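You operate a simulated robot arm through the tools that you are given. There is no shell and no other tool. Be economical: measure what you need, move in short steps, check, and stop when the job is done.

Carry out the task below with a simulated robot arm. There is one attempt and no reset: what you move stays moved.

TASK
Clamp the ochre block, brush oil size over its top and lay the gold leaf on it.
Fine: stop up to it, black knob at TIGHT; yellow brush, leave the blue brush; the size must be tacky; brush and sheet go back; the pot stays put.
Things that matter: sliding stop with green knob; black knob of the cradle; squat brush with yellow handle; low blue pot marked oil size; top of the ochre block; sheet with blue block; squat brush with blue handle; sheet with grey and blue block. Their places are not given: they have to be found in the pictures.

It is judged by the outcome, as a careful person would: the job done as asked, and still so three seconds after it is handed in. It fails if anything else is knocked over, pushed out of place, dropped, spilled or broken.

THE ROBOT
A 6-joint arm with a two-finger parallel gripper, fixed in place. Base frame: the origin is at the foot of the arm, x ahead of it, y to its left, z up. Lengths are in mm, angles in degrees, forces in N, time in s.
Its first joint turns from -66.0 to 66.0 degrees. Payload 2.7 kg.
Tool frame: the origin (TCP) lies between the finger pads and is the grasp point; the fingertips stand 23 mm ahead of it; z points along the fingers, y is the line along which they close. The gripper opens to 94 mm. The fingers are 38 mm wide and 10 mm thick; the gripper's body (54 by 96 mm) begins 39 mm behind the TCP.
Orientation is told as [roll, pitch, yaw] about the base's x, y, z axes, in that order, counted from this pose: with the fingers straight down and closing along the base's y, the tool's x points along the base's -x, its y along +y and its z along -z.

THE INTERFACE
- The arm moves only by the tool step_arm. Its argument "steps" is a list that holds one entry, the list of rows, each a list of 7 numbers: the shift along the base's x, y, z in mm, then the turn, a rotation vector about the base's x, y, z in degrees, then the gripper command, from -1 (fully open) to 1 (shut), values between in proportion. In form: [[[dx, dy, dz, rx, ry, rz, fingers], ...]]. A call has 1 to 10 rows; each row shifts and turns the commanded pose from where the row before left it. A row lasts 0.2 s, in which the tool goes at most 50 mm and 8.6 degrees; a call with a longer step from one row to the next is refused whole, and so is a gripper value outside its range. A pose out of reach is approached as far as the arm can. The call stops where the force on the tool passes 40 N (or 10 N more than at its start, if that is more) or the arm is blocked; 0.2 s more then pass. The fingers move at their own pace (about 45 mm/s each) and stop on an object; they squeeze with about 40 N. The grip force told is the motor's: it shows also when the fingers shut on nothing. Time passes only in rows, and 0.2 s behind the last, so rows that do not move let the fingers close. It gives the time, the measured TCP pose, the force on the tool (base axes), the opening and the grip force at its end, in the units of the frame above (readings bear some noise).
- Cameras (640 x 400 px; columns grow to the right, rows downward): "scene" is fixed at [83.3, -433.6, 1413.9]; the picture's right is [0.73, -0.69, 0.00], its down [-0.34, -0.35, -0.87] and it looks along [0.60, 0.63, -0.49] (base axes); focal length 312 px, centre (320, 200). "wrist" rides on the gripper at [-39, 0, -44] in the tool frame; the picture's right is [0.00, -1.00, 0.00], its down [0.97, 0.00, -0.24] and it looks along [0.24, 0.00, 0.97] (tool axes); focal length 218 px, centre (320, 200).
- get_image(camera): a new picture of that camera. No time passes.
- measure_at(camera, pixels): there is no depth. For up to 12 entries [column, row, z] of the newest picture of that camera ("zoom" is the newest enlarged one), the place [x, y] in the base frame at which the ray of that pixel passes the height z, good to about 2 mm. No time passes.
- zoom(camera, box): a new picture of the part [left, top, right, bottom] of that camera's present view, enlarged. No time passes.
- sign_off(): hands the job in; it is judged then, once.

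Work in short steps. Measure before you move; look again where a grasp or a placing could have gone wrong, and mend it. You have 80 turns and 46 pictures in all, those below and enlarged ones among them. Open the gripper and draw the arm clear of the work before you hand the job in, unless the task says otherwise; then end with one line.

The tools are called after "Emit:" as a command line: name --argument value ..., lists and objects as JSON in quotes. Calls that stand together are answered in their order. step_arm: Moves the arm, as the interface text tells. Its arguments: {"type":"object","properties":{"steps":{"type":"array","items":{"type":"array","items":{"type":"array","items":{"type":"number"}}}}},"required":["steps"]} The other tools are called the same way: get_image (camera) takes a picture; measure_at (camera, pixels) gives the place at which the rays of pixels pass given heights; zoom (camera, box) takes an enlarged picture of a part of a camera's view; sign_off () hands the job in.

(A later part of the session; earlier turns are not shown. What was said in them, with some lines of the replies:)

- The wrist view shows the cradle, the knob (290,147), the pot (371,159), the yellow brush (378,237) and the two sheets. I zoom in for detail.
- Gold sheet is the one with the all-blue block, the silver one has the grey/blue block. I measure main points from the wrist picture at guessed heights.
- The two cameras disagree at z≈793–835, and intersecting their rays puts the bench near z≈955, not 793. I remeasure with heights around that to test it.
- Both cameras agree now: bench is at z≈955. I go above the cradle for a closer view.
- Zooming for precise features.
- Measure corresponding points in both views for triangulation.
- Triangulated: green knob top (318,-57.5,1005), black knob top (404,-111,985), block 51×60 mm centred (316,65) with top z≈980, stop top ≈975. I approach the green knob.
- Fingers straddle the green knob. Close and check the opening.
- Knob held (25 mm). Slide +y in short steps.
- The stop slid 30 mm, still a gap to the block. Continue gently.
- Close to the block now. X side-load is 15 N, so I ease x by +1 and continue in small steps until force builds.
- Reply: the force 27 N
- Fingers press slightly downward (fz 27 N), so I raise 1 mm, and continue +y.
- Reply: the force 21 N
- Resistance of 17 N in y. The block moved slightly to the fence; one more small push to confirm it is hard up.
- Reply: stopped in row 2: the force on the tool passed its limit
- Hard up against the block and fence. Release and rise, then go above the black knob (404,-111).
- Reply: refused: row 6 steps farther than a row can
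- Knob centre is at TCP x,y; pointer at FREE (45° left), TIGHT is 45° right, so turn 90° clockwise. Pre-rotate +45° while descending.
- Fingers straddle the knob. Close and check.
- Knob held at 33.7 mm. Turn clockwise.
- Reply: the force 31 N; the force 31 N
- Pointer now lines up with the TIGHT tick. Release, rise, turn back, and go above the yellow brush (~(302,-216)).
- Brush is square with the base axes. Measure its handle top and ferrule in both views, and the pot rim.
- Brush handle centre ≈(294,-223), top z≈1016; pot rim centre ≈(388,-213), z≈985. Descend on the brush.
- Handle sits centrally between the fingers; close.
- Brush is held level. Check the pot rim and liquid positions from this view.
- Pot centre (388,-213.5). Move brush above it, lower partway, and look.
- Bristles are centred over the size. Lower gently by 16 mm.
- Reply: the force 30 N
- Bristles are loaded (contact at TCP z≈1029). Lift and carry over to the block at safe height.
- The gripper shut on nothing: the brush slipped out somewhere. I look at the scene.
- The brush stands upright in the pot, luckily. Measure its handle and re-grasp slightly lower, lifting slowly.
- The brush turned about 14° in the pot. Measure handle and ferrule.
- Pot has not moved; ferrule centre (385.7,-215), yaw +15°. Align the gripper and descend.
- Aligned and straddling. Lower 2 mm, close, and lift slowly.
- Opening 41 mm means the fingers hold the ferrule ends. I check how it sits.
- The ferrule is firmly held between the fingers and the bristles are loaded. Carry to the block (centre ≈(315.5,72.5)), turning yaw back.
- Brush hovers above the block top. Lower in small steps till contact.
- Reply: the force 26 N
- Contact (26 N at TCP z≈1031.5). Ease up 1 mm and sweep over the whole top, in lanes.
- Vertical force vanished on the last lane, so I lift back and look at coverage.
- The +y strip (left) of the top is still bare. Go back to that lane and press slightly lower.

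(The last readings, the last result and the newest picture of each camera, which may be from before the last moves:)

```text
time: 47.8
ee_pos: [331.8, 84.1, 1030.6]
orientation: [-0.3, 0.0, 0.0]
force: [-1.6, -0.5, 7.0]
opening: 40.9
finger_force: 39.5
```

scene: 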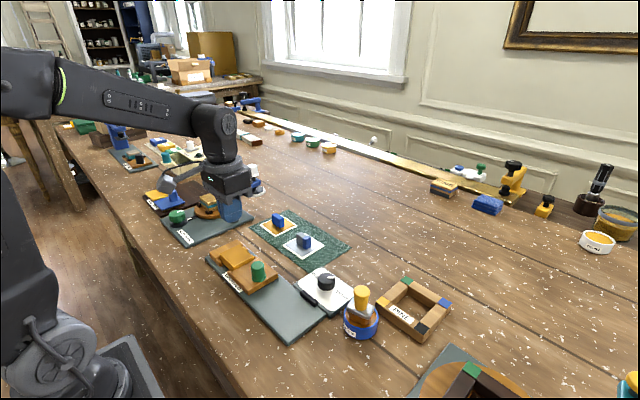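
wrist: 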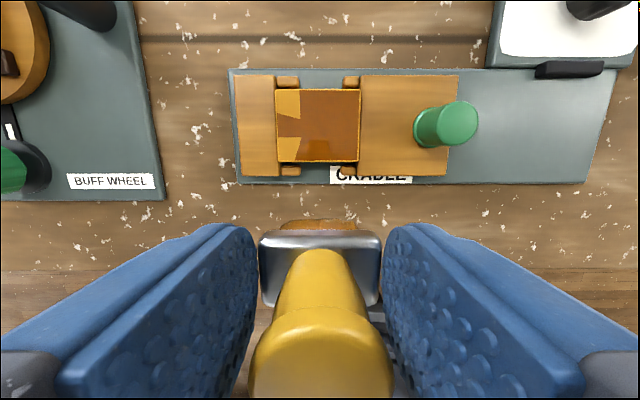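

Contact at 7 N. Press 0.5 mm more and sweep this lane back and forth, then again slightly further +y.

Emit:
step_arm --steps '[[[-6, 0, -0.5, 0, 0, 0, 1], [-6, 0, 0, 0, 0, 0, 1], [-7, 0, 0, 0, 0, 0, 1], [-7, 0, 0, 0, 0, 0, 1], [-7, 0, 0, 0, 0, 0, 1], [0, 2, 0, 0, 0, 0, 1], [8, 0, 0, 0, 0, 0, 1], [8, 0, 0, 0, 0, 0, 1], [8, 0, 0, 0, 0, 0, 1], [8, 0, 0, 0, 0, 0, 1]]]'

Emit:
step_arm --steps '[[[0, 0, 15, 0, 0, 0, 1], [-20, -5, 25, 0, 0, 0, 1], [-30, -5, 25, 0, 0, 0, 1], [-20, -4, 5, 0, 0, 0, 1], [0, 0, 0, 0, 0, 0, 1]]]'

Emit:
zoom --camera "wrist" --box '[220, 50, 420, 200]'

```text
time: 50.0
ee_pos: [332.9, 86.6, 1028.2]
orientation: [-0.3, 0.1, 0.0]
force: [-4.3, 0.1, 13.9]
opening: 41.1
finger_force: 39.9
```

```text
time: 51.2
ee_pos: [260.7, 72.9, 1099.5]
orientation: [-0.3, 0.1, 0.0]
force: [-0.2, -0.1, -1.0]
opening: 41.0
finger_force: 40.1
```

```text
2.67 times, centred on (320, 125) of wrist
```

zoom: 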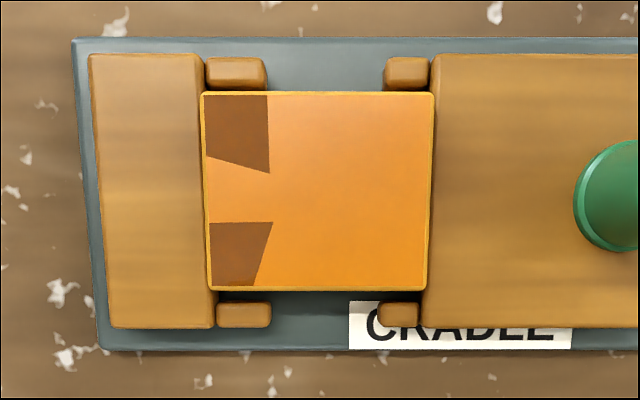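

Whole top covered: the older size turned lighter (tacky), fresh corners are still dark. Meanwhile return the brush to its place (294,-223).

Emit:
step_arm --steps '[[[5, -42, 0, 0, 0, 0, 1], [5, -42, 0, 0, 0, 0, 1], [5, -42, 0, 0, 0, 0, 1], [5, -42, 0, 0, 0, 0, 1], [5, -42, 0, 0, 0, 0, 1], [5, -42, 0, 0, 0, 0, 1], [3.5, -43, 0, 0, 0, 0, 1], [0, 0, -40, 0, 0, 0, 1], [0, 0, -40, 0, 0, 0, 1], [0, 0, -9, 0, 0, 0, 1]]]'

Emit:
step_arm --steps '[[[0, 0, -2, 0, 0, 0, 1], [0, 0, -2, 0, 0, 0, 1], [0, 0, 0, 0, 0, 0, 1]]]'

```text
time: 53.4
ee_pos: [294.9, -220.9, 1009.3]
orientation: [-0.3, -0.1, 0.0]
force: [-0.5, 0.6, -0.8]
opening: 41.1
finger_force: 40.1
```

```text
time: 54.2
ee_pos: [295.0, -220.8, 1003.3]
orientation: [-0.2, 0.0, 0.1]
force: [0.1, 0.9, -0.8]
opening: 41.0
finger_force: 40.0
```

Emit:
step_arm --steps '[[[0, -2, -1, 0, 0, 0, 1], [0, 0, -1, 0, 0, 0, 1], [0, 0, -1, 0, 0, 0, 1], [0, 0, 0, 0, 0, 0, 1]]]'

```text
time: 55.2
ee_pos: [295.7, -223.8, 1001.6]
orientation: [-0.3, -0.1, 0.0]
force: [0.0, -0.1, 0.1]
opening: 41.0
finger_force: 40.1
```

Emit:
step_arm --steps '[[[0, 0, -1, 0, 0, 0, 1], [0, 0, -1, 0, 0, 0, 1], [0, 0, 0, 0, 0, 0, 1]]]'

```text
time: 56.0
ee_pos: [294.3, -223.8, 1000.5]
orientation: [-0.3, 0.0, 0.0]
force: [-1.0, -0.2, -0.4]
opening: 40.8
finger_force: 40.0
```

Emit:
step_arm --steps '[[[0, 0, -1, 0, 0, 0, 1], [0, 0, -1, 0, 0, 0, 1], [0, 0, 0, 0, 0, 0, 1]]]'

```text
time: 56.8
ee_pos: [294.1, -225.2, 997.8]
orientation: [-0.3, 0.0, 0.0]
force: [0.2, -0.8, -0.4]
opening: 41.1
finger_force: 40.5
```

Emit:
step_arm --steps '[[[0, 0, -1, 0, 0, 0, 1], [0, 0, -1, 0, 0, 0, 1], [0, 0, 0, 0, 0, 0, 1]]]'

```text
time: 57.6
ee_pos: [295.1, -222.9, 997.0]
orientation: [-0.2, 0.0, 0.0]
force: [-0.5, 0.2, 3.1]
opening: 40.9
finger_force: 39.8
```

Brush is down (3 N). Release, rise, and go over the gold sheet (~(468,133)).

Emit:
step_arm --steps '[[[0, 0, 0, 0, 0, 0, -0.3], [0, 0, 0, 0, 0, 0, -0.3], [0, 0, 40, 0, 0, 0, -0.3], [0, 0, 45, 0, 0, 0, -0.3]]]'

Emit:
step_arm --steps '[[[19, 39.5, 0, 0, 0, 0, -0.3], [19, 39.5, 0, 0, 0, 0, -0.3], [19, 39.5, 0, 0, 0, 0, -0.3], [19, 39.5, 0, 0, 0, 0, -0.3], [19, 39.5, 0, 0, 0, 0, -0.3], [19, 39.5, 0, 0, 0, 0, -0.3], [19, 39.5, 0, 0, 0, 0, -0.3], [19, 39.5, 0, 0, 0, 0, -0.3], [19, 39.5, 0, 0, 0, 0, -0.3], [0, 0, 0, 0, 0, 0, -0.3]]]'

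Emit:
get_image --camera "wrist"

Emit:
get_image --camera "scene"

```text
time: 58.6
ee_pos: [295.6, -225.9, 1083.1]
orientation: [-0.3, 0.0, 0.1]
force: [-0.8, -0.2, 0.8]
opening: 61.0
finger_force: 0.1
```

```text
time: 60.8
ee_pos: [467.0, 132.3, 1082.8]
orientation: [-0.3, 0.0, -0.1]
force: [-0.3, 0.9, 0.4]
opening: 61.2
finger_force: 0.1
```

```text
8 pictures are left
```

wrist: 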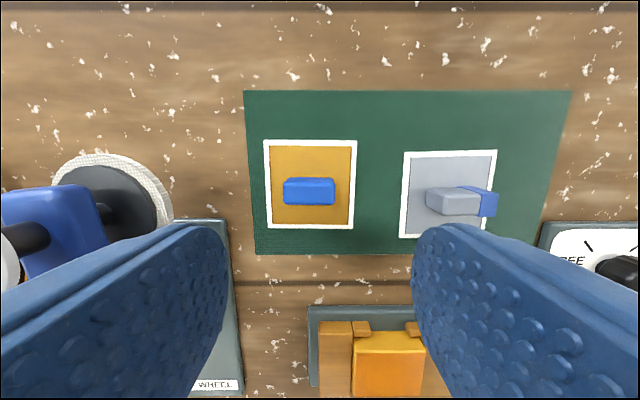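

```text
7 pictures are left
```

scene: 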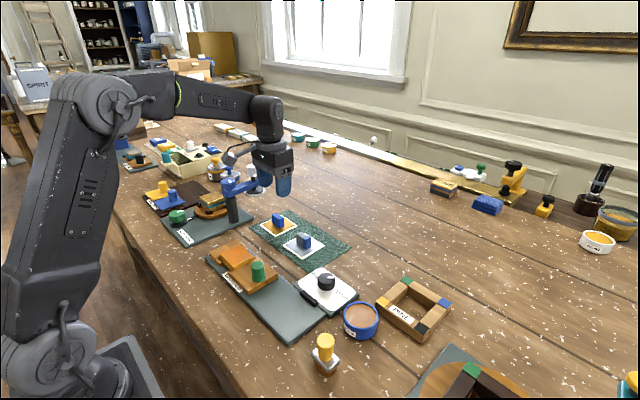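

Brush stands at its place and the size now looks uniform. Measure the blue handle of the gold sheet in both views.

Emit:
measure_at --camera "wrist" --pixels '[[309, 191, 965], [309, 191, 985], [283, 190, 975], [335, 190, 975], [264, 140, 950], [357, 140, 950], [268, 228, 950], [352, 229, 950], [310, 185, 950]]'

Emit:
zoom --camera "scene" --box '[230, 190, 360, 280]'

```text
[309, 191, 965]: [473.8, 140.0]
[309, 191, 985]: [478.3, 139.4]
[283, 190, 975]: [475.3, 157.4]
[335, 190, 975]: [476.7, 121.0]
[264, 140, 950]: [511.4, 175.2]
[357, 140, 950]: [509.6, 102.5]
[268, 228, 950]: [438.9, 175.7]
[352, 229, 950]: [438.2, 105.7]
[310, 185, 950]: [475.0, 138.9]
```

```text
4.44 times, centred on (295, 235) of scene
```

zoom: 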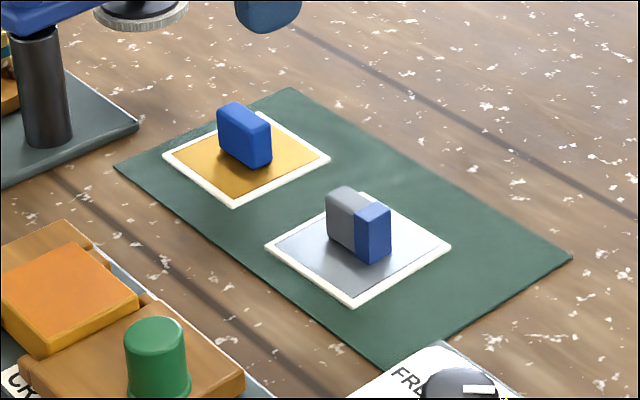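

Size is uniformly light (tacky). Sheet is centred at ≈(475,140), handle 36 mm long along y. Descend, grasp.

Emit:
step_arm --steps '[[[8, 7.5, -20, 0, 0, 0, -0.3], [0, 0, -30, 0, 0, 0, -0.3], [0, 0, -30, 0, 0, 0, -0.3], [0, 0, -15, 0, 0, 0, -0.3], [0, 0, -7, 0, 0, 0, -0.3], [0, 0, 0, 0, 0, 0, -0.3]]]'

Emit:
get_image --camera "wrist"

```text
time: 62.2
ee_pos: [473.7, 138.2, 979.3]
orientation: [-0.3, -0.1, 0.1]
force: [-0.7, -0.2, -0.3]
opening: 61.2
finger_force: 0.2
```

```text
5 pictures are left
```

wrist: 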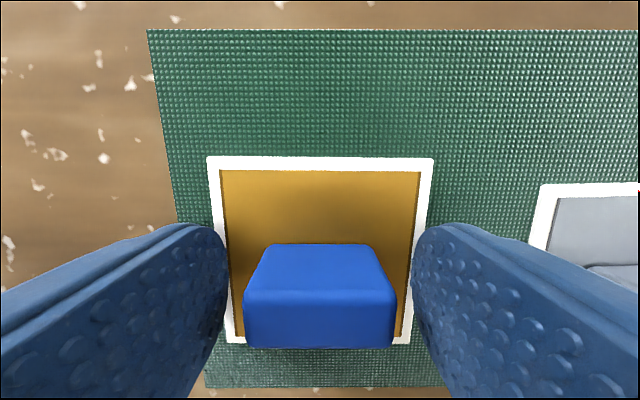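

Well aligned. Close and lift slowly.

Emit:
step_arm --steps '[[[0, 0, 0, 0, 0, 0, 1], [0, 0, 0, 0, 0, 0, 1], [0, 0, 0, 0, 0, 0, 1], [0, 0, 5, 0, 0, 0, 1], [0, 0, 10, 0, 0, 0, 1], [0, 0, 20, 0, 0, 0, 1], [0, 0, 35, 0, 0, 0, 1], [0, 0, 0, 0, 0, 0, 1]]]'

```text
time: 64.0
ee_pos: [475.7, 138.3, 1049.2]
orientation: [-0.3, 0.0, -0.1]
force: [-0.6, -0.2, 0.5]
opening: 34.5
finger_force: 39.3
```

Sheet held (34.5 mm). Carry over the block: dx -158.5, dy -67.3, then lower near contact.

Emit:
step_arm --steps '[[[-39.6, -16.8, 0, 0, 0, 0, 1], [-39.6, -16.8, 0, 0, 0, 0, 1], [-39.6, -16.8, 0, 0, 0, 0, 1], [-39.7, -16.9, 0, 0, 0, 0, 1], [0, 0, 0, 0, 0, 0, 1], [0, 0, -15, 0, 0, 0, 1], [0, 0, -10, 0, 0, 0, 1], [0, 0, 0, 0, 0, 0, 1]]]'

Emit:
zoom --camera "scene" --box '[180, 200, 320, 300]'

```text
time: 65.8
ee_pos: [315.7, 70.7, 1023.9]
orientation: [-0.3, 0.0, 0.0]
force: [-0.1, -1.2, 0.0]
opening: 34.4
finger_force: 39.6
```

```text
4.00 times, centred on (250, 250) of scene
```

zoom: 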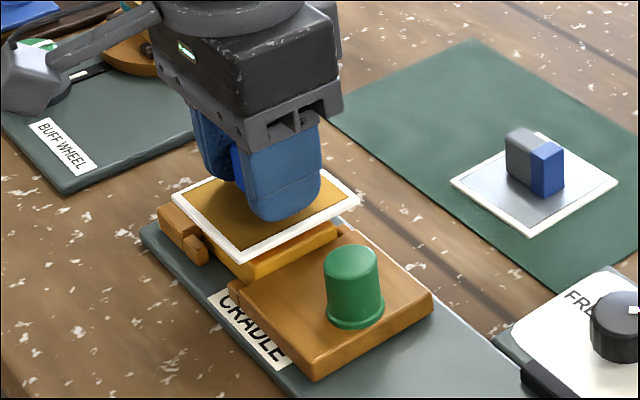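

Sheet is level and above the block. Lower to contact.

Emit:
step_arm --steps '[[[0, 0, -4, 0, 0, 0, 1], [0, 0, -3, 0, 0, 0, 1], [0, 0, -2, 0, 0, 0, 1], [0, 0, -2, 0, 0, 0, 1], [0, 0, -1, 0, 0, 0, 1], [0, 0, 0, 0, 0, 0, 1]]]'

```text
time: 67.2
ee_pos: [314.9, 71.0, 1012.7]
orientation: [-0.3, 0.0, -0.1]
force: [0.4, 0.2, -0.4]
opening: 34.5
finger_force: 40.0
```

Emit:
step_arm --steps '[[[1, 1, -1, 0, 0, 0, 1], [0, 0, -1, 0, 0, 0, 1], [0, 0, -1, 0, 0, 0, 1], [0, 0, -1, 0, 0, 0, 1], [0, 0, 0, 0, 0, 0, 1]]]'

```text
time: 68.4
ee_pos: [318.5, 72.5, 1010.0]
orientation: [-0.2, -0.2, -0.1]
force: [-1.8, 2.3, 27.6]
opening: 34.6
finger_force: 40.5
```

Sheet pressed at 28 N. Hold briefly, then lift straight up slowly.

Emit:
step_arm --steps '[[[0, 0, 0, 0, 0, 0, 1], [0, 0, 0, 0, 0, 0, 1], [0, 0, 0, 0, 0, 0, 1], [0, 0, 3, 0, 0, 0, 1], [0, 0, 4, 0, 0, 0, 1], [0, 0, 8, 0, 0, 0, 1], [0, 0, 15, 0, 0, 0, 1], [0, 0, 15, 0, 0, 0, 1], [0, 0, 0, 0, 0, 0, 1]]]'

Emit:
zoom --camera "scene" --box '[180, 200, 320, 300]'

```text
time: 70.4
ee_pos: [316.9, 71.6, 1054.6]
orientation: [-0.2, 0.0, 0.0]
force: [0.3, 0.3, -0.2]
opening: 34.7
finger_force: 40.1
```

```text
4.00 times, centred on (250, 250) of scene
```

zoom: 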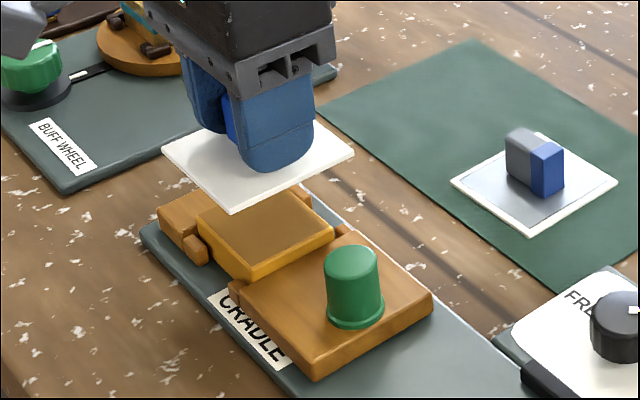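

The sheet is now white: the leaf stays on the block. Return the sheet to its place.

Emit:
step_arm --steps '[[[39.4, 16.6, 0, 0, 0, 0, 1], [39.4, 16.6, 0, 0, 0, 0, 1], [39.4, 16.6, 0, 0, 0, 0, 1], [39.3, 16.5, 0, 0, 0, 0, 1], [0, 0, 0, 0, 0, 0, 1], [0, 0, -30, 0, 0, 0, 1], [0, 0, -25, 0, 0, 0, 1], [0, 0, -12, 0, 0, 0, 1], [0, 0, -4, 0, 0, 0, 1], [0, 0, 0, 0, 0, 0, 1]]]'

```text
time: 72.6
ee_pos: [474.2, 139.5, 982.0]
orientation: [-0.2, 0.1, -0.1]
force: [0.0, -0.6, 0.1]
opening: 34.8
finger_force: 39.9
```

Emit:
step_arm --steps '[[[0, 0, -1, 0, 0, 0, 1], [0, 0, -1, 0, 0, 0, 1], [0, 0, -1, 0, 0, 0, 1], [0, 0, 0, 0, 0, 0, 1]]]'

```text
time: 73.6
ee_pos: [473.4, 139.9, 979.5]
orientation: [-0.3, 0.1, 0.0]
force: [0.4, 0.3, 0.4]
opening: 34.5
finger_force: 39.5
```

Emit:
step_arm --steps '[[[0, 0, -1, 0, 0, 0, 1], [0, 0, -0.5, 0, 0, 0, 1], [0, 0, 0, 0, 0, 0, 1]]]'

```text
time: 74.4
ee_pos: [473.2, 139.4, 977.8]
orientation: [-0.4, 0.0, 0.0]
force: [-0.7, 0.3, 3.5]
opening: 34.4
finger_force: 40.4
```

Touchdown (3.5 N). Release, rise and pull clear, then check.

Emit:
step_arm --steps '[[[0, 0, 0, 0, 0, 0, -0.3], [0, 0, 0, 0, 0, 0, -0.3], [0, 0, 30, 0, 0, 0, -0.3], [0, 0, 40, 0, 0, 0, -0.3], [0, 0, 45, 0, 0, 0, -0.3], [-20, -10, 45, 0, 0, 0, -0.3], [-20, -10, 20, 0, 0, 0, -0.3], [-20, -10, 0, 0, 0, 0, -0.3], [0, 0, 0, 0, 0, 0, -0.3]]]'

Emit:
get_image --camera "wrist"

Emit:
zoom --camera "scene" --box '[200, 200, 420, 385]'

```text
refused: row 6 steps farther than a row can; nothing moved
```

```text
2 pictures are left
```

wrist: 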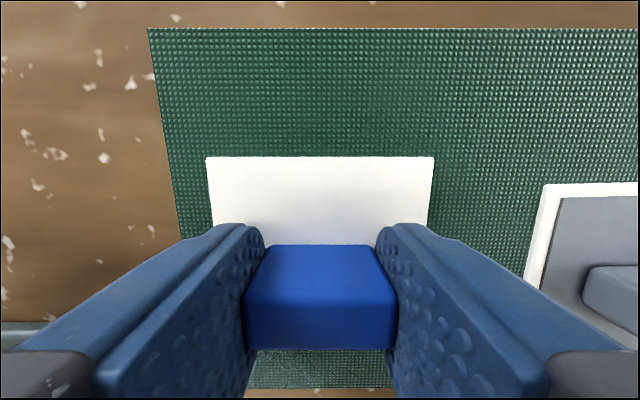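

```text
2.16 times, centred on (310, 292) of scene
```

zoom: 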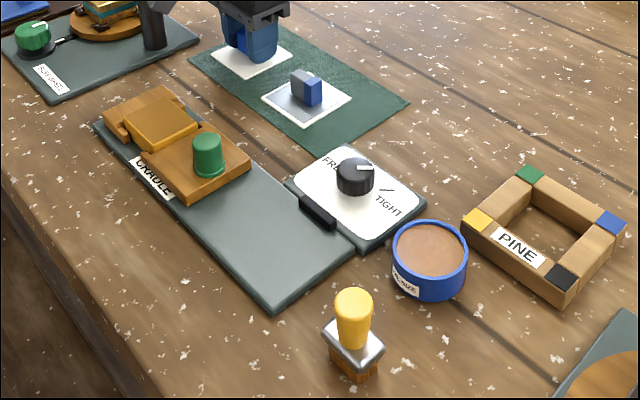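

The sheet lies exactly where it was, and the brush, pot and knob look right. Release and withdraw.

Emit:
step_arm --steps '[[[0, 0, 0, 0, 0, 0, -0.3], [0, 0, 0, 0, 0, 0, -0.3], [0, 0, 30, 0, 0, 0, -0.3], [0, 0, 40, 0, 0, 0, -0.3], [0, 0, 45, 0, 0, 0, -0.3], [-15, -10, 40, 0, 0, 0, -0.5], [-15, -10, 30, 0, 0, 0, -0.5], [-20, -10, 20, 0, 0, 0, -0.5], [0, 0, 0, 0, 0, 0, -0.5]]]'

Emit:
get_image --camera "wrist"

```text
time: 76.4
ee_pos: [422.5, 107.6, 1180.4]
orientation: [-0.4, 0.0, 0.0]
force: [-0.5, -0.5, 0.0]
opening: 70.4
finger_force: 0.0
```

```text
0 pictures are left
```

wrist: 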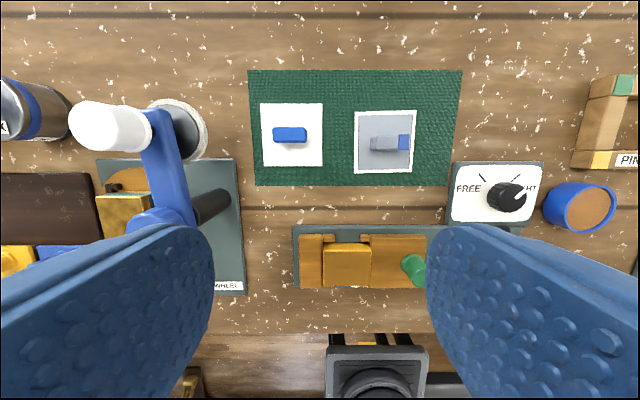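

Everything is in place and the arm is clear; hand in.

Emit:
sign_off

```text
The job is handed in.
```

The ochre block is clamped with the stop up to it and the black knob at TIGHT, the tacky size covers its top, and the gold leaf is laid on it; the yellow brush did slip from the gripper once, staying upright in the pot, before I picked it up again and finished. The brush and sheet are back where they were, and the pot and blue brush were left alone.
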